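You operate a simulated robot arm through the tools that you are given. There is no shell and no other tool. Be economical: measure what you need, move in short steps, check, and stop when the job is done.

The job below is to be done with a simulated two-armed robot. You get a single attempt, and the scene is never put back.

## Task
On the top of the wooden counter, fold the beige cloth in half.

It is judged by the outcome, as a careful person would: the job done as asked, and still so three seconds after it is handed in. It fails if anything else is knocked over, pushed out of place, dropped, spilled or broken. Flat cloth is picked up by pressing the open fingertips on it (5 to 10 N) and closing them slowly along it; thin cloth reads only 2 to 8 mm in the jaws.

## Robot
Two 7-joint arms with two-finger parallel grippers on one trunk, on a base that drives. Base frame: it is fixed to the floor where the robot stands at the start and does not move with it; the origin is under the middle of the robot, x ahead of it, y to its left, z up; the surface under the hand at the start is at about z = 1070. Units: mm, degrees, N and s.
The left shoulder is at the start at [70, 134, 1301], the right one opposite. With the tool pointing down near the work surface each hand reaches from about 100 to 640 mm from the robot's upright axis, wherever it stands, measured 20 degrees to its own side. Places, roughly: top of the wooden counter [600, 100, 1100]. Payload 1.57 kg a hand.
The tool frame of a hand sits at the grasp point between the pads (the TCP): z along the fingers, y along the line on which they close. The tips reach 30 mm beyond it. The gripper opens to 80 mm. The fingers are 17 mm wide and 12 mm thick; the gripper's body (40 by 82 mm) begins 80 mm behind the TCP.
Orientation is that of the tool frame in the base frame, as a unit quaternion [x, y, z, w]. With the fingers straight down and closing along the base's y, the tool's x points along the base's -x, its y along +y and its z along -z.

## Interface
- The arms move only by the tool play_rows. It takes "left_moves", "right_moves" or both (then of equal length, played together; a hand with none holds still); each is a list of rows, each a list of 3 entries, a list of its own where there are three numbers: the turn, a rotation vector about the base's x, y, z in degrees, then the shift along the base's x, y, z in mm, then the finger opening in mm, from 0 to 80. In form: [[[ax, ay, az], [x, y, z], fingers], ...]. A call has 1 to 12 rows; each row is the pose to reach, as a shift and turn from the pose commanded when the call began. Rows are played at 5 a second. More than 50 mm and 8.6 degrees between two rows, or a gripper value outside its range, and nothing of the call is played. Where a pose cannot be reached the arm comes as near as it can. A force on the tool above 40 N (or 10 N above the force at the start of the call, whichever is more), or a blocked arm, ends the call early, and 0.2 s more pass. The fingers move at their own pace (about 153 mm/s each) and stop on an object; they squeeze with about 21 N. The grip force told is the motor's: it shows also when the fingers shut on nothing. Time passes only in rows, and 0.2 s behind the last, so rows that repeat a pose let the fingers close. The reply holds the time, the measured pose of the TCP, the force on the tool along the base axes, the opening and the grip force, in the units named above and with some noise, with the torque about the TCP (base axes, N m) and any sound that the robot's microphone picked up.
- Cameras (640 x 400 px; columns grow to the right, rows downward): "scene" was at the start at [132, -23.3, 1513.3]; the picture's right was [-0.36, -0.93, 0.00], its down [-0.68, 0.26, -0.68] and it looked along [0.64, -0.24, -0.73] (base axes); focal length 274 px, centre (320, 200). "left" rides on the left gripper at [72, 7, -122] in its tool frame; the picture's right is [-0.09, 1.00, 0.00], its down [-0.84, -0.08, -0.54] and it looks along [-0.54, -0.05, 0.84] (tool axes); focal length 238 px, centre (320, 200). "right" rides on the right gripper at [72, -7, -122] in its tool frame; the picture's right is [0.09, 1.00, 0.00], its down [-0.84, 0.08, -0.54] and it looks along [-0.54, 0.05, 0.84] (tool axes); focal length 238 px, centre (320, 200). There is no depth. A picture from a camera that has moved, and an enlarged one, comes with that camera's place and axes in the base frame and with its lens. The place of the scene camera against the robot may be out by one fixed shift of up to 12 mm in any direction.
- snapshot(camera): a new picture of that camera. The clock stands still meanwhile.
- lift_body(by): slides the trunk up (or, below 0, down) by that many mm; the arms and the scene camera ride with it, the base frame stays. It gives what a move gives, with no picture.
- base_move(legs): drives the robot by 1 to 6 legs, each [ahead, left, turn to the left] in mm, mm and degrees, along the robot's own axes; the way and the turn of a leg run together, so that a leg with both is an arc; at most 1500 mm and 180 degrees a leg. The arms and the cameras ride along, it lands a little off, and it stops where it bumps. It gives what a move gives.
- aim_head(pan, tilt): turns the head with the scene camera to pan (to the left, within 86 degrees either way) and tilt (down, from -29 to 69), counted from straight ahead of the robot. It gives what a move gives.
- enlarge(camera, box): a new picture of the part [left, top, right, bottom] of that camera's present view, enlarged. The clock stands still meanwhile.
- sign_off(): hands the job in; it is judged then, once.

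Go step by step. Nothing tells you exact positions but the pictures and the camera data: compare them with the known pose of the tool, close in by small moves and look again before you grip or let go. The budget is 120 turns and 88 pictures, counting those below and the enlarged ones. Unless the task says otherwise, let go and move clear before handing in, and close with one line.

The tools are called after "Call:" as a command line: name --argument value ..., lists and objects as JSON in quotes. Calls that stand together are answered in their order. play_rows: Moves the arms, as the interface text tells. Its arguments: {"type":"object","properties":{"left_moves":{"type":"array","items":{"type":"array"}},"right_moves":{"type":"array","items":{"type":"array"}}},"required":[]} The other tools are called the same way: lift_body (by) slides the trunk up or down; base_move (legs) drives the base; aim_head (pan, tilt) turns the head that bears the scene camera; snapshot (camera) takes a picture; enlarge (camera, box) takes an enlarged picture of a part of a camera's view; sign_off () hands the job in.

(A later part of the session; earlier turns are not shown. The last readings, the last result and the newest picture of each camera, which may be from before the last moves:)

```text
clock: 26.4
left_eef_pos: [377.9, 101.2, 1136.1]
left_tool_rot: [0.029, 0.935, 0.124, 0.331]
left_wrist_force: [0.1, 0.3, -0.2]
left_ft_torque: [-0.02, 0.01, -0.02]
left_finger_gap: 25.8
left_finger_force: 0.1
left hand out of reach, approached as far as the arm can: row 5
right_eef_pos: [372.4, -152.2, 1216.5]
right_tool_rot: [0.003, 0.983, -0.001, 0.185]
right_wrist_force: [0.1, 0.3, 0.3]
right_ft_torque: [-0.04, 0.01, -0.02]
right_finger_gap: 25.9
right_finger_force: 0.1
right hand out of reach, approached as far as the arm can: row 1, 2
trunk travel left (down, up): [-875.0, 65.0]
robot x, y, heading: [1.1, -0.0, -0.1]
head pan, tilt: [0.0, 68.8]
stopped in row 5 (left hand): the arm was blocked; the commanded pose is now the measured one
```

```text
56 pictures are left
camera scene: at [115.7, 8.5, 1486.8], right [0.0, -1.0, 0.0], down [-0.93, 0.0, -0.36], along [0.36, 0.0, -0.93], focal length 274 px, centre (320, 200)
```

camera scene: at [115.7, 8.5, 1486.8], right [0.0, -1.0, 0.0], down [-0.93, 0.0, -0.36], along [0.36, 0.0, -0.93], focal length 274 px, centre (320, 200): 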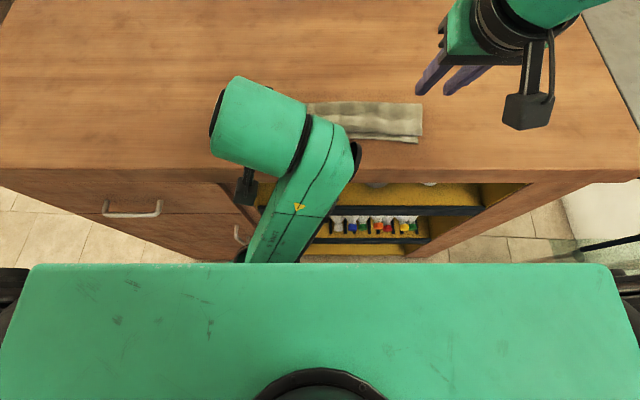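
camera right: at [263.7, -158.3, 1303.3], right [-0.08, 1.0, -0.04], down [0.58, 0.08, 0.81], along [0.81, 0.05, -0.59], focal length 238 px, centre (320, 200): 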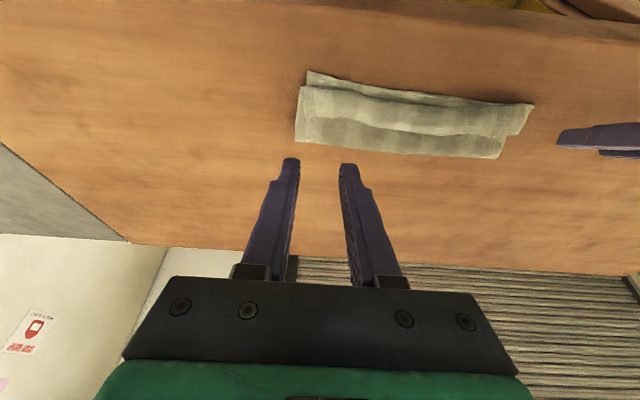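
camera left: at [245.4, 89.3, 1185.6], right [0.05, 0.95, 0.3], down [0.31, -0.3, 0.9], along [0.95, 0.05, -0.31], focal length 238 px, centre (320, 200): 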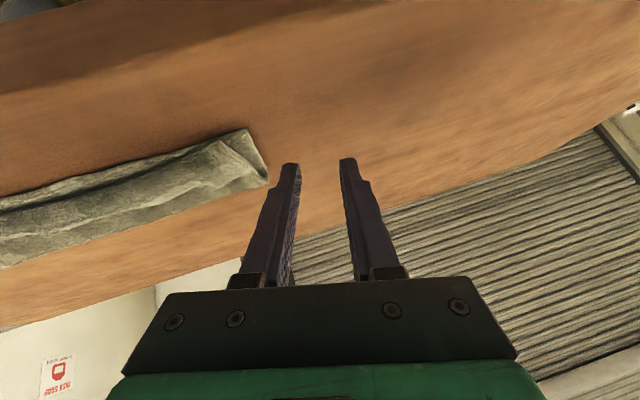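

The fold looks good. The left arm got into an awkward pose, so I move it forward, outward and up, away from the trunk.

Call:
play_rows --left_moves '[[[0, 0, 0], [15, 15, 10], 26], [[0, 5, 0], [30, 30, 30], 26], [[0, 10, 0], [45, 45, 55], 26], [[0, 15, 0], [60, 60, 80], 26], [[0, 20, 0], [70, 75, 100], 26]]'

Call:
snapshot --camera "scene"

Call:
enlarge --camera "right" --box '[240, 40, 580, 200]'

```text
clock: 27.1
left_eef_pos: [410.1, 176.6, 1140.8]
left_tool_rot: [0.051, 0.93, 0.234, 0.278]
left_wrist_force: [-0.2, 0.1, -0.6]
left_ft_torque: [-0.01, 0.01, -0.01]
left_finger_gap: 26.1
left_finger_force: 0.1
left hand out of reach, approached as far as the arm can: row 2, 3
right_eef_pos: [373.3, -153.0, 1215.5]
right_tool_rot: [0.002, 0.983, -0.001, 0.186]
right_wrist_force: [0.5, 0.5, 0.6]
right_ft_torque: [-0.01, 0.03, -0.01]
right_finger_gap: 26.3
right_finger_force: 0.0
trunk travel left (down, up): [-875.0, 65.0]
robot x, y, heading: [2.9, -2.7, -0.1]
head pan, tilt: [0.0, 68.8]
stopped in row 3 (left hand): the arm was blocked; the commanded pose is now the measured one
```

```text
55 pictures are left
camera scene: at [116.5, 7.8, 1486.7], right [0.0, -1.0, 0.0], down [-0.93, 0.0, -0.36], along [0.36, 0.0, -0.93], focal length 274 px, centre (320, 200)
```

scene: 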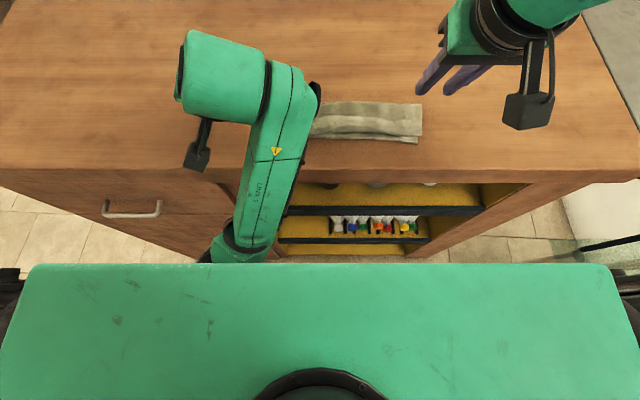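

```text
1.88 times, centred on (410, 120) of right
camera zoom: at [264.4, -159.1, 1303.2], right [-0.08, 1.0, -0.03], down [0.58, 0.08, 0.81], along [0.81, 0.05, -0.59], focal length 449 px, centre (151, 351)
```

zoom: 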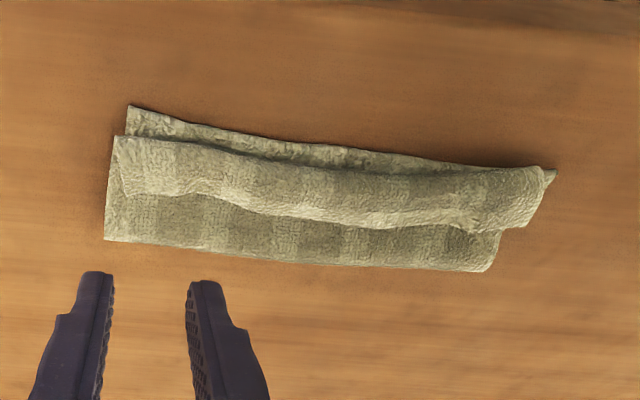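

The fold is in place, but the top layer's free hem, about 30 mm, is turned back and needs flipping toward me. First I raise the trunk to free the left elbow, which is hanging low in front of the counter.

Call:
lift_body --by 60

Call:
play_rows --left_moves '[[[0, 0, 0], [0, 0, 10], 26], [[0, 0, 0], [0, 10, 30], 26], [[0, 0, 0], [0, 20, 50], 26]]'

Call:
snapshot --camera "scene"

```text
clock: 28.1
left_eef_pos: [407.3, 173.1, 1202.9]
left_tool_rot: [0.05, 0.93, 0.236, 0.279]
left_wrist_force: [0.7, 0.1, -0.1]
left_ft_torque: [-0.01, 0.02, -0.01]
left_finger_gap: 26.0
left_finger_force: 0.0
right_eef_pos: [371.6, -155.2, 1276.5]
right_tool_rot: [0.002, 0.983, 0.001, 0.186]
right_wrist_force: [0.7, -0.7, 0.3]
right_ft_torque: [0.03, -0.02, 0.0]
right_finger_gap: 26.0
right_finger_force: 0.1
trunk travel left (down, up): [-935.0, 5.0]
robot x, y, heading: [-1.1, -0.4, -0.2]
head pan, tilt: [0.0, 68.8]
```

```text
clock: 28.8
left_eef_pos: [406.2, 226.8, 1239.3]
left_tool_rot: [0.058, 0.908, 0.323, 0.26]
left_wrist_force: [0.1, -0.1, -0.7]
left_ft_torque: [0.04, 0.0, 0.03]
left_finger_gap: 26.0
left_finger_force: 0.0
right_eef_pos: [372.6, -154.6, 1276.7]
right_tool_rot: [0.002, 0.982, -0.001, 0.187]
right_wrist_force: [0.6, -0.3, 0.1]
right_ft_torque: [0.0, -0.01, -0.03]
right_finger_gap: 25.9
right_finger_force: 0.0
trunk travel left (down, up): [-935.0, 5.0]
robot x, y, heading: [1.3, 2.0, -0.2]
head pan, tilt: [0.0, 68.8]
stopped in row 3 (left hand): the arm was blocked; the commanded pose is now the measured one
```

```text
53 pictures are left
camera scene: at [114.1, 5.7, 1546.9], right [0.0, -1.0, 0.0], down [-0.93, 0.0, -0.36], along [0.36, 0.0, -0.93], focal length 274 px, centre (320, 200)
```

scene: 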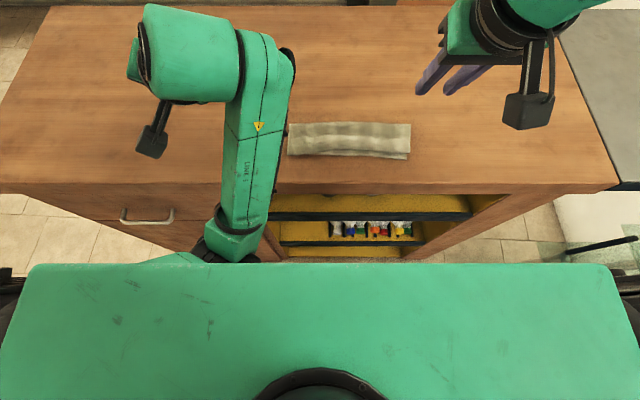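

The left arm is clear of everything and can stay parked. With the right hand I'll straighten, turn the fingers 90° so they close along x, and pinch the hem's free edge (x≈424) to flip it.

Call:
play_rows --right_moves '[[[0, 7, 0], [5, 10, -10], 26], [[0, 14, 0], [15, 20, -20], 26], [[0, 21.5, 0], [30, 30, -40], 26], [[0, 21.5, 0], [40, 40, -60], 26], [[0, 21.5, 0], [45, 50, -80], 26]]'

Call:
play_rows --right_moves '[[[0, 0, 8], [0, 0, 0], 26], [[0, 0, 16], [0, 0, 0], 26], [[0, 0, 24], [0, 0, 0], 26], [[0, 0, 32], [0, 0, 0], 26], [[0, 0, 40], [0, 0, 0], 26], [[0, 0, 48], [0, 0, 0], 26], [[0, 0, 56], [0, 0, 0], 26], [[0, 0, 64], [0, 0, 0], 26], [[0, 0, 72], [0, 0, 0], 26], [[0, 0, 80], [0, 0, 0], 26], [[0, 0, 87], [0, 0, 0], 26]]'

Call:
snapshot --camera "right"

Call:
snapshot --camera "scene"

```text
clock: 30.0
left_eef_pos: [406.3, 226.3, 1238.1]
left_tool_rot: [0.058, 0.908, 0.323, 0.259]
left_wrist_force: [0.0, 0.5, 0.3]
left_ft_torque: [0.0, -0.03, 0.01]
left_finger_gap: 25.9
left_finger_force: 0.1
right_eef_pos: [416.9, -102.9, 1197.5]
right_tool_rot: [0.002, 1.0, -0.001, 0.0]
right_wrist_force: [0.0, 0.8, -0.3]
right_ft_torque: [-0.02, 0.01, -0.02]
right_finger_gap: 25.9
right_finger_force: 0.0
trunk travel left (down, up): [-935.0, 5.0]
robot x, y, heading: [-0.8, -3.8, -0.3]
head pan, tilt: [0.0, 68.8]
```

```text
clock: 32.4
left_eef_pos: [405.6, 225.4, 1239.1]
left_tool_rot: [0.057, 0.908, 0.323, 0.26]
left_wrist_force: [0.3, 0.3, 0.6]
left_ft_torque: [0.0, 0.02, 0.02]
left_finger_gap: 25.7
left_finger_force: 0.1
right_eef_pos: [272.8, -35.8, 1165.0]
right_tool_rot: [-0.645, 0.763, -0.015, 0.023]
right_wrist_force: [0.9, -0.5, 1.1]
right_ft_torque: [-0.03, 0.01, -0.01]
right_finger_gap: 25.9
right_finger_force: 0.1
right hand out of reach, approached as far as the arm can: row 6, 7, 8, 9, 10, 11
trunk travel left (down, up): [-935.0, 5.0]
robot x, y, heading: [-4.1, 1.2, 0.0]
head pan, tilt: [0.0, 68.8]
```

```text
52 pictures are left
camera right: at [262.2, -107.4, 1284.7], right [-1.0, 0.08, -0.05], down [0.03, 0.83, 0.55], along [0.09, 0.55, -0.83], focal length 238 px, centre (320, 200)
```

right: 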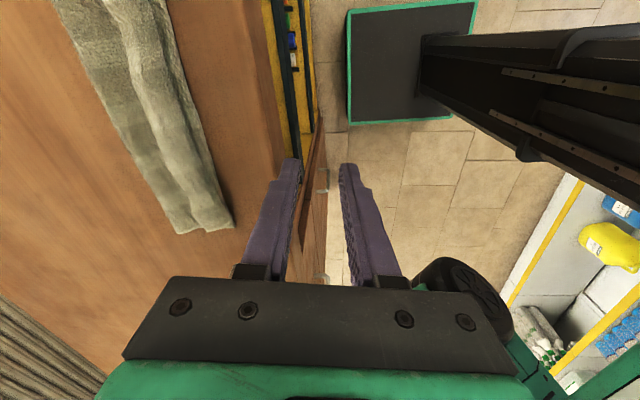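

```text
51 pictures are left
camera scene: at [112.5, 4.6, 1547.1], right [0.0, -1.0, 0.0], down [-0.93, 0.0, -0.36], along [0.36, 0.0, -0.93], focal length 274 px, centre (320, 200)
```

scene: 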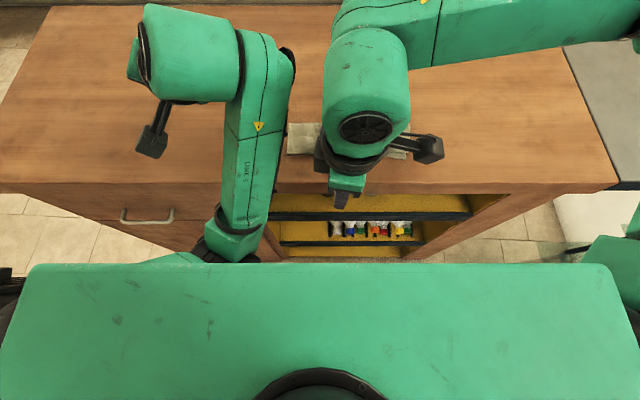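

That turn is out of reach for this arm, so I go back to the original orientation. I'll pinch only the hem's last few millimetres with slightly tilted fingers instead.

Call:
play_rows --right_moves '[[[0, 0, -8], [5, -5, 15], 26], [[0, 0, -16], [15, -15, 30], 26], [[0, 0, -24], [30, -30, 45], 26], [[0, 0, -32], [45, -45, 50], 26], [[0, 0, -40], [60, -60, 55], 26], [[0, 0, -48], [75, -75, 60], 26], [[0, 0, -56], [90, -90, 60], 26], [[0, 0, -64], [105, -105, 60], 26], [[0, 0, -72], [115, -112, 60], 26], [[0, 0, -80.4], [120, -115, 60], 26], [[0, 0, -80.4], [120, -115, 60], 26]]'

Call:
snapshot --camera "right"

```text
clock: 34.8
left_eef_pos: [404.9, 227.0, 1238.2]
left_tool_rot: [0.058, 0.908, 0.324, 0.26]
left_wrist_force: [0.7, 0.1, -0.1]
left_ft_torque: [0.02, 0.0, 0.0]
left_finger_gap: 26.2
left_finger_force: 0.1
right_eef_pos: [392.5, -148.9, 1220.9]
right_tool_rot: [0.003, 1.0, -0.025, 0.008]
right_wrist_force: [0.5, 0.2, -1.3]
right_ft_torque: [0.01, 0.01, -0.03]
right_finger_gap: 26.1
right_finger_force: 0.0
trunk travel left (down, up): [-935.0, 5.0]
robot x, y, heading: [2.3, -0.4, -0.1]
head pan, tilt: [0.0, 68.8]
```

```text
50 pictures are left
camera right: at [319.8, -148.6, 1341.8], right [-0.09, 0.99, -0.05], down [0.83, 0.1, 0.55], along [0.55, 0.0, -0.83], focal length 238 px, centre (320, 200)
```

right: 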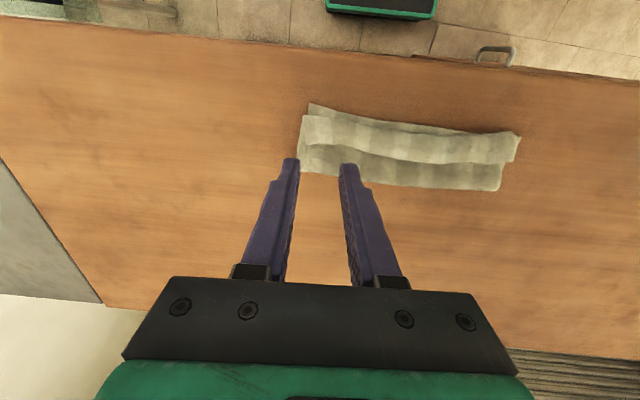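

Call:
enlarge --camera "right" --box '[270, 80, 550, 210]'

```text
2.29 times, centred on (410, 145) of right
camera zoom: at [319.8, -148.6, 1341.8], right [-0.09, 0.99, -0.05], down [0.83, 0.1, 0.55], along [0.55, 0.0, -0.83], focal length 545 px, centre (114, 326)
```

zoom: 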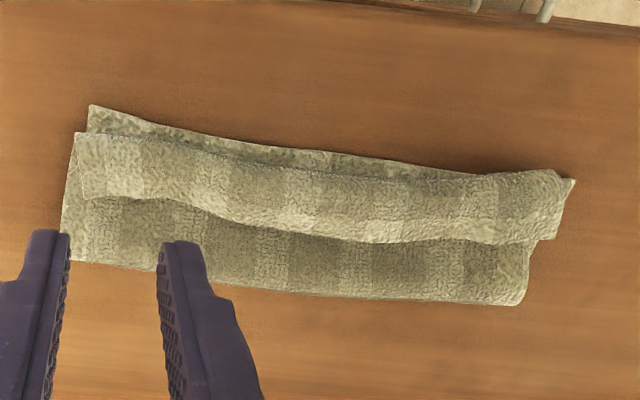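

The hem's free edge runs along x≈416–427 on top of the stack. I position the right hand over its right end, tilted about 20°.

Call:
play_rows --right_moves '[[[1, -5, 0], [5, 1, -25], 22], [[2, -11, 0], [10, 2, -50], 22], [[2.9, -17, 0], [15, 3, -75], 22], [[2.9, -19, 0], [18, 3, -95], 22], [[2.9, -19, 0], [18, 3, -100], 22]]'

Call:
snapshot --camera "right"

```text
clock: 36.0
left_eef_pos: [404.5, 225.5, 1240.2]
left_tool_rot: [0.057, 0.908, 0.324, 0.26]
left_wrist_force: [0.6, 0.0, 0.3]
left_ft_torque: [0.0, 0.0, 0.0]
left_finger_gap: 26.2
left_finger_force: 0.0
right_eef_pos: [410.1, -146.3, 1121.8]
right_tool_rot: [0.006, 0.985, 0.001, 0.174]
right_wrist_force: [1.4, 1.4, 0.2]
right_ft_torque: [0.03, -0.02, -0.01]
right_finger_gap: 22.0
right_finger_force: 0.0
trunk travel left (down, up): [-935.0, 5.0]
robot x, y, heading: [-0.8, 1.3, -0.1]
head pan, tilt: [0.0, 68.8]
```

```text
48 pictures are left
camera right: at [302.4, -151.2, 1211.2], right [-0.08, 1.0, -0.03], down [0.6, 0.07, 0.8], along [0.79, 0.04, -0.61], focal length 238 px, centre (320, 200)
```

right: 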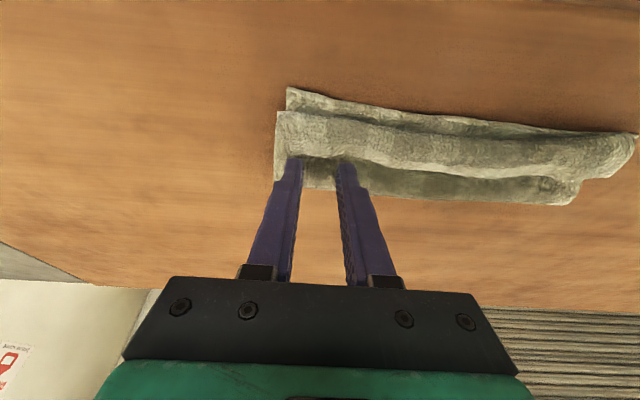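

Call:
play_rows --right_moves '[[[0, 0, 0], [0, 0, -6], 22], [[0, 0, 0], [0, 0, -9], 22], [[0, 0, 0], [0, 0, -11], 22]]'

```text
clock: 36.8
left_eef_pos: [404.3, 226.0, 1239.1]
left_tool_rot: [0.058, 0.908, 0.323, 0.26]
left_wrist_force: [0.7, 0.2, 0.4]
left_ft_torque: [0.0, 0.0, -0.01]
left_finger_gap: 26.2
left_finger_force: 0.1
right_eef_pos: [410.4, -146.3, 1111.2]
right_tool_rot: [0.006, 0.985, 0.001, 0.174]
right_wrist_force: [0.5, 0.2, 1.9]
right_ft_torque: [0.0, 0.0, -0.01]
right_finger_gap: 21.8
right_finger_force: 0.1
trunk travel left (down, up): [-935.0, 5.0]
robot x, y, heading: [1.4, -4.3, 0.1]
head pan, tilt: [0.0, 68.8]
```

Call:
play_rows --right_moves '[[[0, 0, 0], [0, 0, -1], 22], [[0, 0, 0], [0, 0, -2], 22]]'

```text
clock: 37.4
left_eef_pos: [404.7, 225.7, 1239.3]
left_tool_rot: [0.058, 0.908, 0.323, 0.26]
left_wrist_force: [-0.7, -0.1, -0.4]
left_ft_torque: [0.01, -0.02, 0.03]
left_finger_gap: 26.1
left_finger_force: 0.0
right_eef_pos: [409.9, -144.9, 1109.5]
right_tool_rot: [0.006, 0.985, 0.001, 0.174]
right_wrist_force: [-0.8, -0.1, 4.0]
right_ft_torque: [-0.04, -0.01, 0.06]
right_finger_gap: 22.4
right_finger_force: 0.0
trunk travel left (down, up): [-935.0, 5.0]
robot x, y, heading: [-0.6, -3.8, -0.1]
head pan, tilt: [0.0, 68.8]
```

The fingertips press with about 4 N. I press 1 mm more and close slowly.

Call:
play_rows --right_moves '[[[0, 0, 0], [0, 0, -1], 20], [[0, 0, 0], [0, 0, -1], 17], [[0, 0, 0], [0, 0, -1], 14], [[0, 0, 0], [0, 0, -1], 11], [[0, 0, 0], [0, 0, -1], 8], [[0, 0, 0], [0, 0, -1], 5], [[0, 0, 0], [0, 0, -1], 2], [[0, 0, 0], [0, 0, -1], 0], [[0, 0, 0], [0, 0, -1], 0]]'

Call:
snapshot --camera "right"

```text
clock: 39.4
left_eef_pos: [405.1, 224.7, 1237.6]
left_tool_rot: [0.057, 0.908, 0.324, 0.259]
left_wrist_force: [-0.5, 0.2, -1.1]
left_ft_torque: [-0.02, -0.02, 0.02]
left_finger_gap: 26.2
left_finger_force: 0.0
right_eef_pos: [410.0, -145.3, 1108.4]
right_tool_rot: [0.006, 0.985, 0.001, 0.173]
right_wrist_force: [0.7, 0.1, 6.4]
right_ft_torque: [-0.04, -0.02, -0.03]
right_finger_gap: 0.1
right_finger_force: 21.3
trunk travel left (down, up): [-935.0, 5.0]
robot x, y, heading: [2.4, 2.2, 0.1]
head pan, tilt: [0.0, 68.8]
```

```text
47 pictures are left
camera right: at [301.9, -151.2, 1196.9], right [-0.08, 1.0, -0.03], down [0.6, 0.07, 0.8], along [0.79, 0.04, -0.61], focal length 238 px, centre (320, 200)
```

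right: 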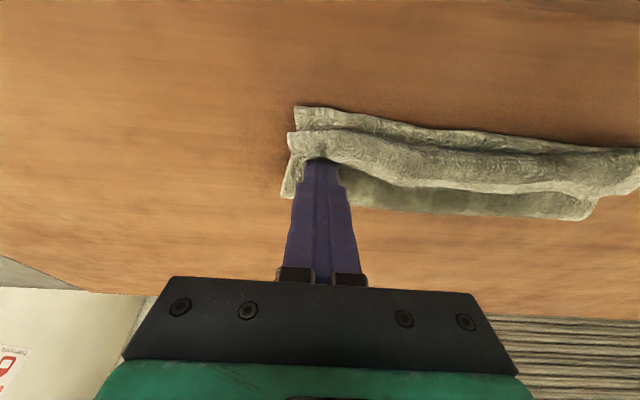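

The fingers closed on nothing. I spread them back to undo the drag, lift, and move behind the hem's free edge so I can flip it by sweeping toward me.

Call:
play_rows --right_moves '[[[0, 0, 0], [0, 0, 0], 5], [[0, 0, 0], [0, 0, 0], 12], [[0, 0, 0], [0, 0, 0], 22], [[0, 0, 0], [0, 0, 15], 30], [[0, 8, 0], [12, 2, 28], 30], [[0, 16, 0], [25, 2, 28], 30], [[0, 20, 0], [32, 2, 28], 30], [[0, 20, 0], [32, 2, 20], 30]]'

Call:
snapshot --camera "right"

```text
clock: 41.2
left_eef_pos: [404.3, 226.1, 1238.0]
left_tool_rot: [0.057, 0.908, 0.324, 0.26]
left_wrist_force: [0.1, -0.1, 0.0]
left_ft_torque: [0.0, -0.04, 0.0]
left_finger_gap: 26.2
left_finger_force: 0.0
right_eef_pos: [441.7, -144.1, 1128.2]
right_tool_rot: [0.005, 1.0, 0.001, -0.001]
right_wrist_force: [-1.1, -0.3, -0.3]
right_ft_torque: [0.0, -0.02, 0.0]
right_finger_gap: 29.9
right_finger_force: 0.0
trunk travel left (down, up): [-935.0, 5.0]
robot x, y, heading: [-2.4, -1.2, 0.1]
head pan, tilt: [0.0, 68.8]
```

```text
46 pictures are left
camera right: at [371.4, -149.5, 1249.6], right [-0.08, 1.0, 0.0], down [0.84, 0.07, 0.54], along [0.54, 0.04, -0.84], focal length 238 px, centre (320, 200)
```

right: 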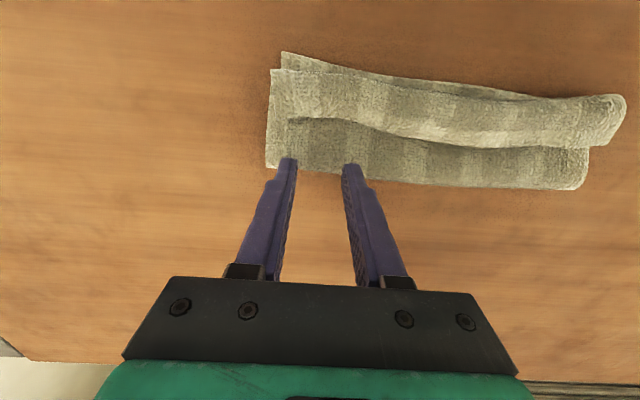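

The free edge is at x≈414–420. I lower just behind it and sweep toward me, rising as the hem rolls over.

Call:
play_rows --right_moves '[[[0, 0, 0], [-10, 0, -10], 30], [[0, 0, 0], [-11, 0, -19], 30], [[0, 0, 0], [-16, 0, -20], 30], [[0, 0, 0], [-22, 0, -20], 30], [[0, 0, 0], [-28, 0, -20], 30], [[0, 0, 0], [-33, 0, -20], 30]]'

Call:
snapshot --camera "right"

```text
clock: 42.6
left_eef_pos: [404.9, 225.8, 1238.6]
left_tool_rot: [0.058, 0.908, 0.323, 0.26]
left_wrist_force: [1.0, 0.8, -0.1]
left_ft_torque: [-0.01, 0.0, 0.0]
left_finger_gap: 26.2
left_finger_force: 0.1
right_eef_pos: [408.6, -143.3, 1106.9]
right_tool_rot: [0.005, 1.0, -0.002, -0.001]
right_wrist_force: [0.4, -0.2, 2.6]
right_ft_torque: [0.03, -0.07, 0.0]
right_finger_gap: 29.7
right_finger_force: 0.0
trunk travel left (down, up): [-935.0, 5.0]
robot x, y, heading: [1.0, -0.5, -0.0]
head pan, tilt: [0.0, 68.8]
```

```text
45 pictures are left
camera right: at [339.2, -149.0, 1228.8], right [-0.08, 1.0, 0.0], down [0.84, 0.07, 0.54], along [0.54, 0.04, -0.84], focal length 238 px, centre (320, 200)
```

right: 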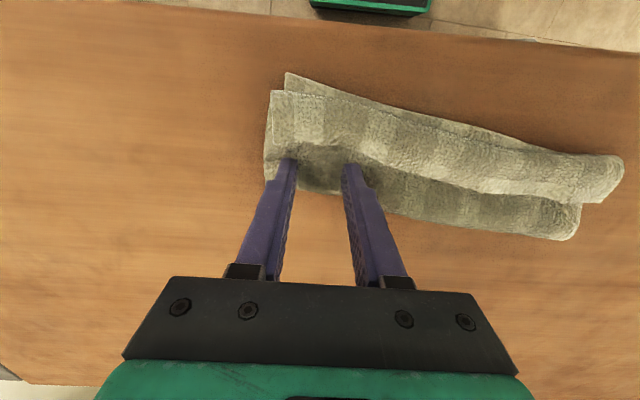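

Friction dragged the whole right end about 20 mm toward me instead of flipping the hem. I lift off and look again before pinching with firmer pressure.

Call:
play_rows --right_moves '[[[0, 0, 0], [2, 0, 8], 24], [[0, -7, 0], [-5, 0, 25], 24], [[0, -14, 0], [-12, 0, 45], 24], [[0, -20, 0], [-20, 0, 70], 24], [[0, -20, 0], [-25, 0, 90], 24]]'

Call:
enlarge --camera "right" --box '[240, 40, 640, 240]'

```text
clock: 43.8
left_eef_pos: [405.1, 224.8, 1238.7]
left_tool_rot: [0.057, 0.908, 0.323, 0.26]
left_wrist_force: [0.3, -0.5, 0.2]
left_ft_torque: [-0.02, 0.0, -0.04]
left_finger_gap: 26.0
left_finger_force: 0.0
right_eef_pos: [383.6, -144.0, 1196.8]
right_tool_rot: [0.007, 0.985, 0.001, 0.173]
right_wrist_force: [0.2, -0.9, 0.4]
right_ft_torque: [0.01, 0.02, -0.01]
right_finger_gap: 24.0
right_finger_force: 0.1
trunk travel left (down, up): [-935.0, 5.0]
robot x, y, heading: [0.7, 1.3, -0.1]
head pan, tilt: [0.0, 68.8]
```

```text
1.60 times, centred on (440, 140) of right
camera zoom: at [275.7, -150.1, 1286.7], right [-0.08, 1.0, -0.03], down [0.6, 0.07, 0.8], along [0.79, 0.04, -0.61], focal length 381 px, centre (128, 296)
```

zoom: 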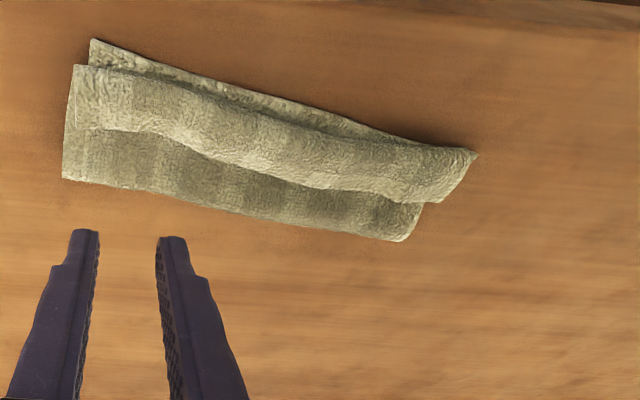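

The cloth is intact but slightly rotated, and the hem edge at the right end is at x≈391. The hand is already above it, so I go down and press to about 10 N.

Call:
play_rows --right_moves '[[[0, 0, 0], [-1, 0, -30], 24], [[0, 0, 0], [-1, 0, -60], 24], [[0, 0, 0], [-1, 0, -80], 24], [[0, 0, 0], [-1, 0, -87], 24], [[0, 0, 0], [-1, 0, -90], 24], [[0, 0, 0], [-1, 0, -91.5], 24]]'

Call:
snapshot --camera "right"

```text
clock: 45.2
left_eef_pos: [404.6, 226.4, 1239.7]
left_tool_rot: [0.058, 0.908, 0.324, 0.26]
left_wrist_force: [-0.2, -0.2, 0.4]
left_ft_torque: [-0.02, -0.01, -0.01]
left_finger_gap: 25.7
left_finger_force: 0.1
right_eef_pos: [382.3, -142.7, 1108.0]
right_tool_rot: [0.005, 0.985, 0.002, 0.174]
right_wrist_force: [2.5, -0.9, 13.5]
right_ft_torque: [0.07, -0.1, -0.02]
right_finger_gap: 24.2
right_finger_force: 0.0
trunk travel left (down, up): [-935.0, 5.0]
robot x, y, heading: [-0.3, -1.0, 0.2]
head pan, tilt: [0.0, 68.8]
```

```text
43 pictures are left
camera right: at [275.0, -149.1, 1196.3], right [-0.08, 1.0, -0.03], down [0.6, 0.07, 0.8], along [0.8, 0.04, -0.6], focal length 238 px, centre (320, 200)
```

right: 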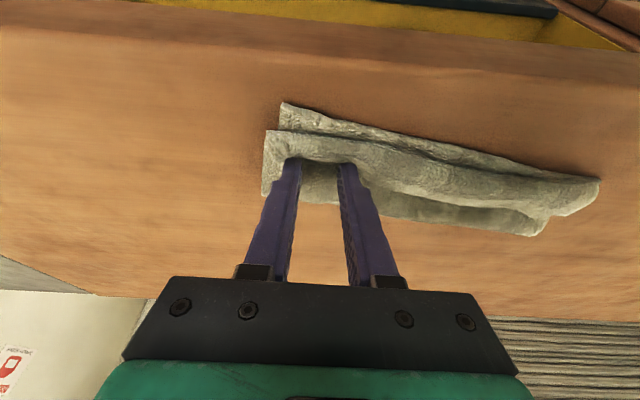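

Now I press with 13 N near the hem's free edge and close slowly.

Call:
play_rows --right_moves '[[[0, 0, 0], [0, 0, 0.3], 22], [[0, 0, 0], [0, 0, 0.3], 20], [[0, 0, 0], [0, 0, 0.3], 18], [[0, 0, 0], [0, 0, 0.3], 15.5], [[0, 0, 0], [0, 0, 0.3], 13], [[0, 0, 0], [0, 0, 0.3], 10.5], [[0, 0, 0], [0, 0, 0.3], 8], [[0, 0, 0], [0, 0, 0.3], 5], [[0, 0, 0], [0, 0, 0.3], 2], [[0, 0, 0], [0, 0, 0.3], 0], [[0, 0, 0], [0, 0, 0.3], 0]]'

Call:
snapshot --camera "right"

```text
clock: 47.6
left_eef_pos: [403.8, 226.4, 1238.7]
left_tool_rot: [0.057, 0.908, 0.322, 0.261]
left_wrist_force: [1.0, -0.2, 0.4]
left_ft_torque: [-0.02, -0.02, -0.01]
left_finger_gap: 25.9
left_finger_force: 0.0
right_eef_pos: [380.8, -142.8, 1108.3]
right_tool_rot: [0.005, 0.985, 0.0, 0.174]
right_wrist_force: [1.1, 2.4, 14.3]
right_ft_torque: [0.16, -0.04, 0.01]
right_finger_gap: 4.9
right_finger_force: 20.8
trunk travel left (down, up): [-935.0, 5.0]
robot x, y, heading: [0.7, 0.6, 0.3]
head pan, tilt: [0.0, 68.8]
```

```text
42 pictures are left
camera right: at [274.3, -148.3, 1196.4], right [-0.08, 1.0, -0.03], down [0.6, 0.07, 0.8], along [0.8, 0.04, -0.61], focal length 238 px, centre (320, 200)
```

right: 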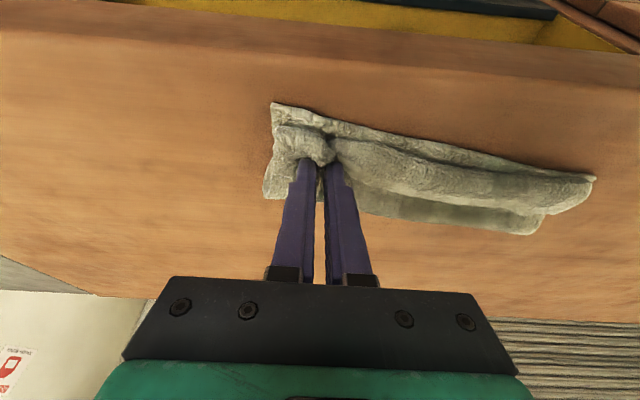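

It gripped, reading 4.9 mm. I lift a little to see what it holds.

Call:
play_rows --right_moves '[[[0, 0, 0], [0, 0, 8], 0], [[0, 0, 0], [0, 0, 18], 0], [[0, -4, 0], [-3, 0, 30], 0], [[0, -8, 0], [-8, 0, 42], 0]]'

Call:
snapshot --camera "right"

Call:
snapshot --camera "left"

```text
clock: 48.6
left_eef_pos: [404.7, 225.7, 1237.8]
left_tool_rot: [0.057, 0.908, 0.323, 0.261]
left_wrist_force: [0.1, -0.1, -1.0]
left_ft_torque: [0.01, -0.01, 0.01]
left_finger_gap: 26.0
left_finger_force: 0.1
right_eef_pos: [374.4, -144.0, 1148.9]
right_tool_rot: [0.006, 0.97, 0.001, 0.241]
right_wrist_force: [0.3, 0.0, 0.7]
right_ft_torque: [0.02, -0.03, -0.02]
right_finger_gap: 4.2
right_finger_force: 21.2
trunk travel left (down, up): [-935.0, 5.0]
robot x, y, heading: [3.7, 4.4, -0.1]
head pan, tilt: [0.0, 68.8]
```

```text
41 pictures are left
camera right: at [255.8, -149.1, 1222.0], right [-0.07, 1.0, -0.04], down [0.49, 0.07, 0.87], along [0.87, 0.04, -0.49], focal length 238 px, centre (320, 200)
```

right: 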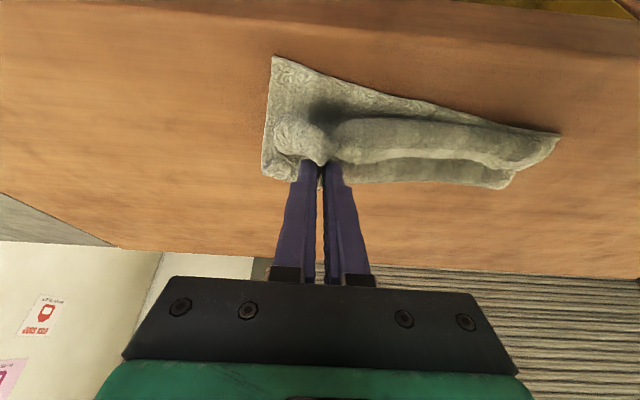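

```text
40 pictures are left
camera left: at [279.7, 181.8, 1291.9], right [0.02, 0.76, 0.65], down [0.45, -0.59, 0.67], along [0.89, 0.28, -0.35], focal length 238 px, centre (320, 200)
```

left: 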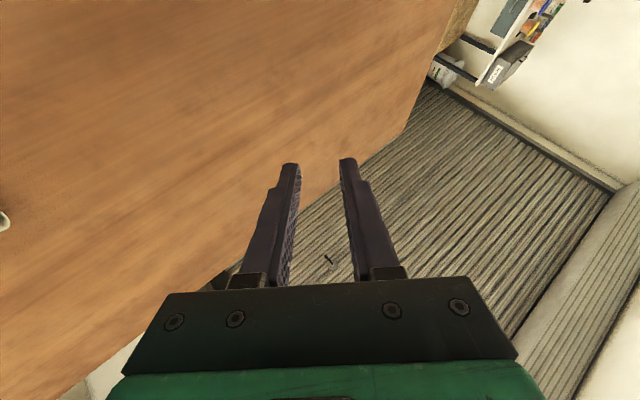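

The grip holds only the hem, as wanted. I pull it toward me over the near edge.

Call:
play_rows --right_moves '[[[0, 0, 0], [-9, 0, 2], 0], [[0, -2, 0], [-18, 0, 2], 0], [[0, -4, 0], [-26, -1, -2], 0], [[0, -6, 0], [-33, -2, -10], 0]]'

Call:
snapshot --camera "right"

```text
clock: 49.6
left_eef_pos: [406.0, 224.7, 1238.1]
left_tool_rot: [0.057, 0.908, 0.324, 0.26]
left_wrist_force: [-0.4, 0.2, 0.1]
left_ft_torque: [-0.04, 0.01, -0.04]
left_finger_gap: 26.0
left_finger_force: 0.1
right_eef_pos: [349.3, -144.7, 1146.9]
right_tool_rot: [0.005, 0.961, 0.002, 0.275]
right_wrist_force: [-0.7, 0.3, 0.1]
right_ft_torque: [-0.01, 0.03, 0.01]
right_finger_gap: 4.3
right_finger_force: 20.6
right hand out of reach, approached as far as the arm can: row 4
trunk travel left (down, up): [-935.0, 5.0]
robot x, y, heading: [2.2, -1.5, -0.0]
head pan, tilt: [0.0, 68.8]
```

```text
39 pictures are left
camera right: at [225.5, -150.5, 1210.9], right [-0.07, 1.0, -0.04], down [0.42, 0.07, 0.9], along [0.9, 0.04, -0.43], focal length 238 px, centre (320, 200)
```

right: 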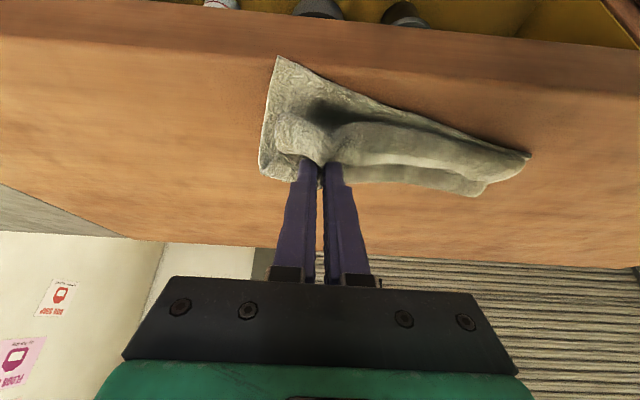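

The pinch took the layer under the hem as well, so the whole cloth slid and its right-near corner is close to the counter edge. I lower it, release and look at it from above.

Call:
play_rows --right_moves '[[[0, 2, 0], [6, 0, -10], 0], [[0, 4, 0], [10, 0, -22], 0], [[0, 6, 0], [13, 0, -33], 0], [[0, 6, 0], [13, 0, -35], 4], [[0, 6, 0], [13, 0, -35], 10], [[0, 6, 0], [13, 0, -35], 18], [[0, 6, 0], [13, 0, -35], 26], [[0, 6, 0], [13, 0, -15], 26], [[0, 6, 0], [13, -10, 25], 26], [[0, 6, 0], [13, -30, 65], 26], [[0, 6, 0], [20, -70, 90], 26], [[0, 6, 0], [30, -110, 100], 26]]'

Call:
snapshot --camera "scene"

```text
clock: 52.2
left_eef_pos: [405.5, 224.4, 1238.2]
left_tool_rot: [0.057, 0.908, 0.325, 0.26]
left_wrist_force: [0.0, 0.1, -0.2]
left_ft_torque: [0.03, 0.01, 0.04]
left_finger_gap: 26.0
left_finger_force: 0.2
right_eef_pos: [377.9, -256.4, 1244.3]
right_tool_rot: [0.005, 0.971, 0.002, 0.24]
right_wrist_force: [0.5, -0.3, 0.1]
right_ft_torque: [0.04, 0.02, 0.0]
right_finger_gap: 25.7
right_finger_force: 0.1
trunk travel left (down, up): [-935.0, 5.0]
robot x, y, heading: [1.1, -2.5, -0.1]
head pan, tilt: [0.0, 68.8]
```

```text
38 pictures are left
camera scene: at [113.0, 2.6, 1547.0], right [0.0, -1.0, 0.0], down [-0.93, 0.0, -0.36], along [0.36, 0.0, -0.93], focal length 274 px, centre (320, 200)
```

scene: 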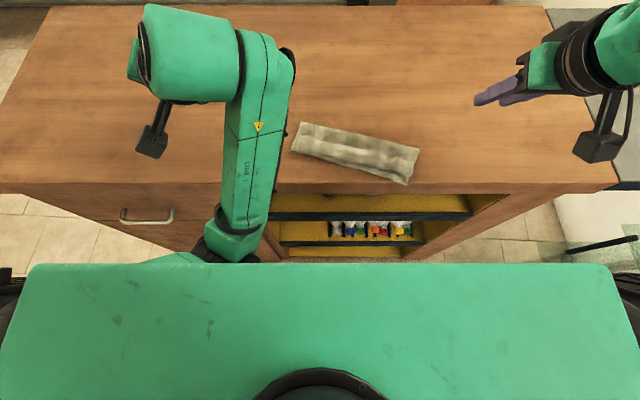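

Call:
enlarge --camera "scene" --box '[270, 100, 440, 206]'

```text
3.76 times, centred on (355, 153) of scene
camera zoom: at [113.0, 2.6, 1547.0], right [0.0, -1.0, 0.0], down [-0.93, 0.0, -0.36], along [0.36, 0.0, -0.93], focal length 1032 px, centre (188, 377)
```

zoom: 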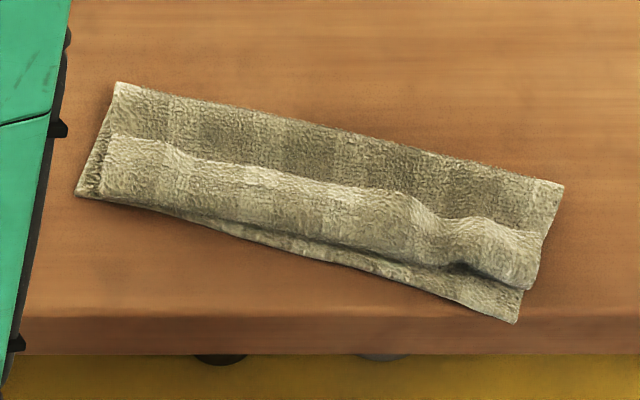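

The cloth is still folded but skewed, with the hem curled into a roll on top. I back the base up for more room and restore the left arm to a normal upright pose, so that both hands can lift the top layer and let the hem hang free.

Call:
base_move --legs '[[-90, 0, 0]]'

Call:
play_rows --left_moves '[[[-4, 3.3, 0.7], [12, 3, 5], 26], [[-8, 6.6, 1.4], [24, 6, 10], 26], [[-12, 9.9, 2.1], [36, 9, 15], 26], [[-16.5, 13.2, 2.9], [48, 12, 20], 26], [[-21, 16.8, 3.7], [60, 14, 20], 26], [[-25, 20.2, 4.5], [72, 14, 20], 26], [[-29, 23.5, 5.2], [84, 10, 20], 26], [[-34, 27.3, 6], [96, 5, 20], 26], [[-38.2, 30.8, 6.8], [105, 0, 20], 26]]'

Call:
snapshot --camera "scene"

```text
clock: 53.3
left_eef_pos: [323.9, 225.8, 1235.9]
left_tool_rot: [0.058, 0.909, 0.324, 0.256]
left_wrist_force: [0.4, 0.1, 1.1]
left_ft_torque: [0.0, 0.0, 0.01]
left_finger_gap: 26.2
left_finger_force: 0.0
right_eef_pos: [297.1, -254.4, 1241.8]
right_tool_rot: [0.006, 0.971, 0.0, 0.238]
right_wrist_force: [0.5, 0.2, 0.1]
right_ft_torque: [0.03, 0.06, 0.01]
right_finger_gap: 26.2
right_finger_force: 0.1
trunk travel left (down, up): [-935.0, 5.0]
robot x, y, heading: [-90.3, -1.7, 0.2]
head pan, tilt: [0.0, 68.8]
```

```text
clock: 53.9
left_eef_pos: [339.8, 272.9, 1252.4]
left_tool_rot: [0.033, 0.917, 0.344, 0.198]
left_wrist_force: [-0.4, 0.1, 0.6]
left_ft_torque: [0.02, 0.0, 0.03]
left_finger_gap: 25.8
left_finger_force: 0.1
right_eef_pos: [293.3, -253.6, 1242.8]
right_tool_rot: [0.007, 0.971, 0.001, 0.239]
right_wrist_force: [0.0, 0.1, 0.1]
right_ft_torque: [-0.02, 0.0, 0.0]
right_finger_gap: 26.1
right_finger_force: 0.0
trunk travel left (down, up): [-935.0, 5.0]
robot x, y, heading: [-89.1, -1.2, -0.0]
head pan, tilt: [0.0, 68.8]
stopped in row 2 (left hand): the arm was blocked; the commanded pose is now the measured one
```

```text
36 pictures are left
camera scene: at [30.8, 5.5, 1546.5], right [0.0, -1.0, 0.0], down [-0.93, 0.0, -0.36], along [0.36, 0.0, -0.93], focal length 274 px, centre (320, 200)
```

scene: 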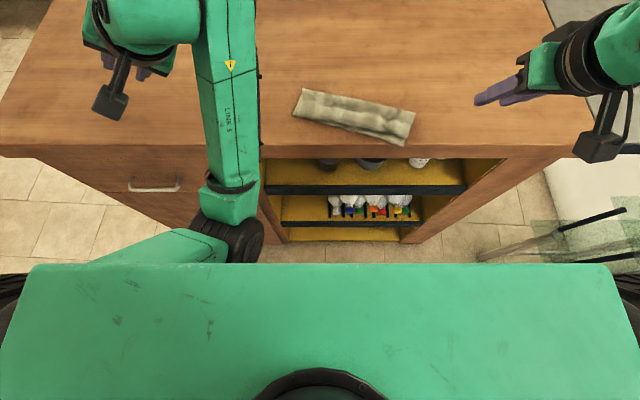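

The left elbow is tucked in front of the chest. I keep extending that hand forward and outward so the elbow can swing free.

Call:
play_rows --left_moves '[[[0, 0, 0], [25, 0, 10], 26], [[0, 0, 0], [50, 0, 20], 26], [[0, 0, 0], [75, 0, 30], 26], [[0, 0, 0], [100, 0, 40], 26], [[0, 0, 0], [130, 0, 40], 26], [[0, 0, 0], [160, 0, 40], 26]]'

Call:
snapshot --camera "scene"

```text
clock: 55.3
left_eef_pos: [496.7, 271.9, 1292.9]
left_tool_rot: [0.033, 0.917, 0.344, 0.199]
left_wrist_force: [-0.7, -0.1, 0.0]
left_ft_torque: [-0.01, 0.01, 0.02]
left_finger_gap: 25.8
left_finger_force: 0.1
right_eef_pos: [290.2, -253.7, 1244.3]
right_tool_rot: [0.007, 0.971, 0.001, 0.24]
right_wrist_force: [-0.8, 0.2, -0.4]
right_ft_torque: [0.01, 0.03, 0.0]
right_finger_gap: 25.9
right_finger_force: 0.1
trunk travel left (down, up): [-935.0, 5.0]
robot x, y, heading: [-90.1, 1.2, 0.2]
head pan, tilt: [0.0, 68.8]
```

```text
35 pictures are left
camera scene: at [25.9, 5.0, 1546.9], right [0.0, -1.0, 0.0], down [-0.93, 0.0, -0.36], along [0.36, 0.0, -0.93], focal length 274 px, centre (320, 200)
```

scene: 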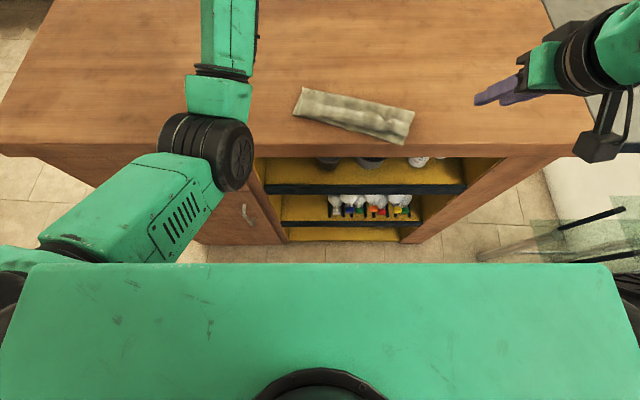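

It is free now. I rotate the left hand upright and bring it toward the cloth's left end, staying high.

Call:
play_rows --left_moves '[[[-5.8, 3.3, 0.5], [0, -10, 0], 26], [[-11.6, 6.7, 1.1], [0, -25, 0], 26], [[-17.4, 10, 1.7], [0, -45, -10], 26], [[-23, 13.4, 2.2], [0, -70, -20], 26], [[-29, 16.7, 2.8], [0, -95, -30], 26], [[-34.7, 20, 3.3], [-10, -120, -40], 26], [[-40.5, 23.4, 3.9], [-20, -145, -50], 26]]'

Call:
snapshot --camera "left"

```text
clock: 56.9
left_eef_pos: [487.1, 128.7, 1244.4]
left_tool_rot: [-0.002, 1.0, 0.0, 0.001]
left_wrist_force: [0.6, -0.3, -0.3]
left_ft_torque: [0.03, -0.03, 0.02]
left_finger_gap: 25.7
left_finger_force: 0.0
left hand out of reach, approached as far as the arm can: row 6, 7
right_eef_pos: [290.4, -254.2, 1244.5]
right_tool_rot: [0.006, 0.971, 0.001, 0.24]
right_wrist_force: [-0.5, 0.1, -0.4]
right_ft_torque: [0.0, -0.03, 0.03]
right_finger_gap: 26.1
right_finger_force: 0.1
trunk travel left (down, up): [-935.0, 5.0]
robot x, y, heading: [-86.0, -1.4, -0.1]
head pan, tilt: [0.0, 68.8]
```

```text
34 pictures are left
camera left: at [414.9, 134.0, 1366.6], right [0.09, 1.0, 0.0], down [0.84, -0.08, 0.54], along [0.54, -0.05, -0.84], focal length 238 px, centre (320, 200)
```

left: 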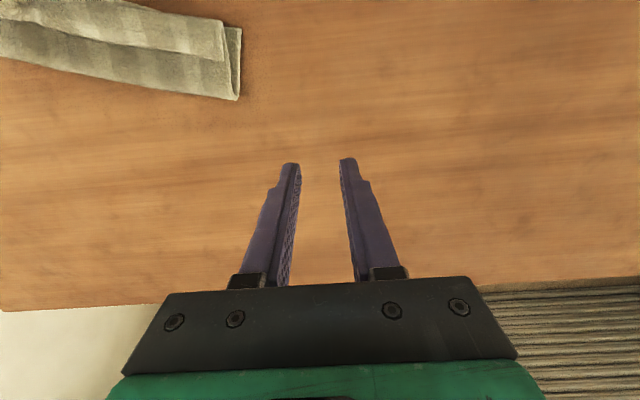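

The best fix is to lift the whole folded cloth by its fold with both hands, let both layers and the hem hang straight, and lay it back down. For that I first stretch the left arm out to the left to get its elbow outward again.

Call:
play_rows --left_moves '[[[0, 0, 0], [0, 40, 20], 26], [[0, 0, 0], [-5, 80, 40], 26], [[0, 0, 0], [-10, 120, 60], 26], [[0, 0, 0], [-20, 160, 70], 26], [[0, 0, 0], [-30, 200, 80], 26], [[0, 0, 0], [-50, 240, 80], 26], [[0, 0, 0], [-70, 280, 80], 26], [[0, 0, 0], [-90, 315, 80], 26], [[0, 0, 0], [-110, 350, 80], 26], [[0, 0, 0], [-130, 385, 80], 26]]'

Call:
snapshot --camera "scene"

```text
clock: 59.1
left_eef_pos: [356.1, 518.6, 1325.3]
left_tool_rot: [-0.001, 1.0, -0.001, 0.001]
left_wrist_force: [0.0, 0.2, -0.6]
left_ft_torque: [-0.03, -0.03, -0.01]
left_finger_gap: 26.0
left_finger_force: 0.0
right_eef_pos: [287.7, -252.4, 1245.9]
right_tool_rot: [0.006, 0.97, 0.0, 0.241]
right_wrist_force: [0.7, 0.5, -0.4]
right_ft_torque: [0.0, 0.02, 0.01]
right_finger_gap: 25.6
right_finger_force: 0.0
trunk travel left (down, up): [-935.0, 5.0]
robot x, y, heading: [-87.9, 0.8, -0.2]
head pan, tilt: [0.0, 68.8]
```

```text
33 pictures are left
camera scene: at [22.7, 7.4, 1547.1], right [0.0, -1.0, 0.0], down [-0.93, 0.0, -0.36], along [0.36, 0.0, -0.93], focal length 274 px, centre (320, 200)
```

scene: 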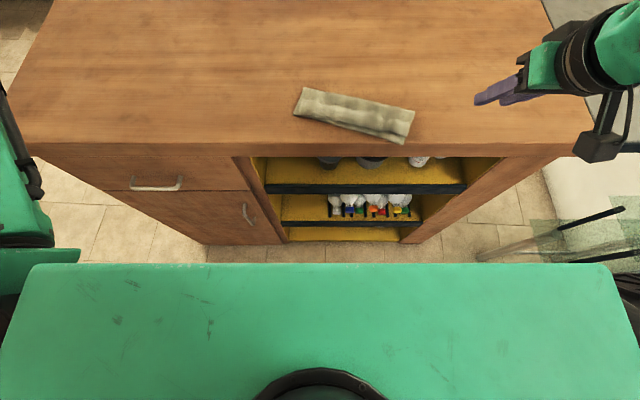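

Call:
play_rows --left_moves '[[[0, 0, 0], [-40, -10, 0], 26], [[0, 0, 0], [-80, -20, 0], 26], [[0, 0, 0], [-110, -40, -10], 26], [[0, 0, 0], [-120, -80, -20], 26], [[0, 0, 0], [-110, -120, -30], 26], [[0, 0, 0], [-90, -160, -40], 26], [[0, 0, 0], [-60, -200, -50], 26], [[0, 0, 0], [-30, -240, -60], 26], [[0, 0, 0], [0, -280, -70], 26], [[0, 0, 0], [20, -320, -70], 26], [[0, 0, 0], [30, -350, -70], 26]]'

Call:
snapshot --camera "scene"

```text
refused: row 7 steps farther than a row can; nothing moved
```

```text
32 pictures are left
camera scene: at [22.7, 7.4, 1547.1], right [0.0, -1.0, 0.0], down [-0.93, 0.0, -0.36], along [0.36, 0.0, -0.93], focal length 274 px, centre (320, 200)
```

scene: 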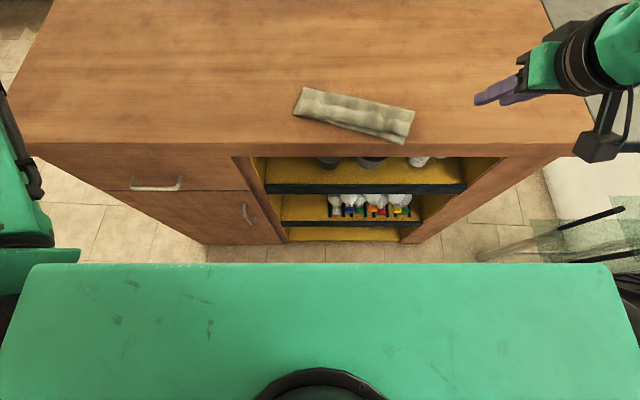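

The call was refused for too large a step, so I use smaller ones.

Call:
play_rows --left_moves '[[[0, 0, 0], [-40, -10, 0], 26], [[0, 0, 0], [-80, -20, 0], 26], [[0, 0, 0], [-110, -45, -8], 26], [[0, 0, 0], [-120, -85, -15], 26], [[0, 0, 0], [-110, -125, -22], 26], [[0, 0, 0], [-95, -165, -30], 26], [[0, 0, 0], [-75, -205, -38], 26], [[0, 0, 0], [-50, -240, -46], 26], [[0, 0, 0], [-20, -275, -54], 26], [[0, 0, 0], [5, -310, -60], 26], [[0, 0, 0], [30, -345, -65], 26]]'

Call:
snapshot --camera "scene"

```text
clock: 61.5
left_eef_pos: [477.3, 189.4, 1269.9]
left_tool_rot: [0.0, 1.0, 0.004, 0.0]
left_wrist_force: [0.0, -1.0, 0.3]
left_ft_torque: [0.09, -0.01, -0.02]
left_finger_gap: 25.9
left_finger_force: 0.1
left hand out of reach, approached as far as the arm can: row 6, 7, 8, 9, 10, 11
right_eef_pos: [290.5, -258.9, 1243.0]
right_tool_rot: [0.007, 0.971, 0.002, 0.241]
right_wrist_force: [0.5, -0.3, -0.7]
right_ft_torque: [-0.02, 0.0, 0.02]
right_finger_gap: 25.7
right_finger_force: 0.0
trunk travel left (down, up): [-935.0, 5.0]
robot x, y, heading: [-87.8, -0.9, 0.1]
head pan, tilt: [0.0, 68.8]
```

```text
31 pictures are left
camera scene: at [26.2, -0.8, 1546.8], right [0.0, -1.0, 0.0], down [-0.93, 0.0, -0.36], along [0.36, 0.0, -0.93], focal length 274 px, centre (320, 200)
```

scene: 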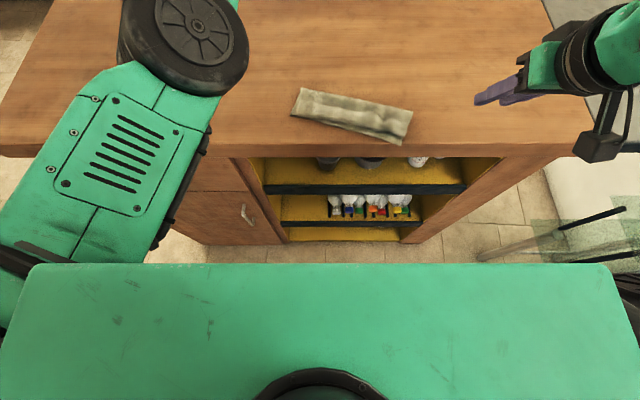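

The elbow is now up rather than in. I test whether the hand can come to the cloth's left end from here.

Call:
play_rows --left_moves '[[[0, 0, 0], [0, -30, -5], 26], [[0, 0, 0], [0, -60, -10], 26], [[0, 0, 0], [-5, -90, -15], 26], [[0, 0, 0], [-10, -120, -20], 26], [[0, 0, 0], [-20, -145, -25], 26], [[0, 0, 0], [-30, -165, -30], 26]]'

```text
clock: 62.9
left_eef_pos: [476.8, 20.5, 1241.5]
left_tool_rot: [-0.001, 1.0, 0.002, 0.001]
left_wrist_force: [-0.2, -0.7, 0.2]
left_ft_torque: [0.02, 0.02, 0.01]
left_finger_gap: 26.1
left_finger_force: 0.2
left hand out of reach, approached as far as the arm can: row 1, 2, 3, 4, 5, 6
right_eef_pos: [288.6, -254.7, 1243.9]
right_tool_rot: [0.006, 0.971, 0.001, 0.241]
right_wrist_force: [0.6, 0.1, 0.4]
right_ft_torque: [0.05, 0.0, -0.01]
right_finger_gap: 25.8
right_finger_force: 0.0
trunk travel left (down, up): [-935.0, 5.0]
robot x, y, heading: [-88.6, -2.7, -0.1]
head pan, tilt: [0.0, 68.8]
```

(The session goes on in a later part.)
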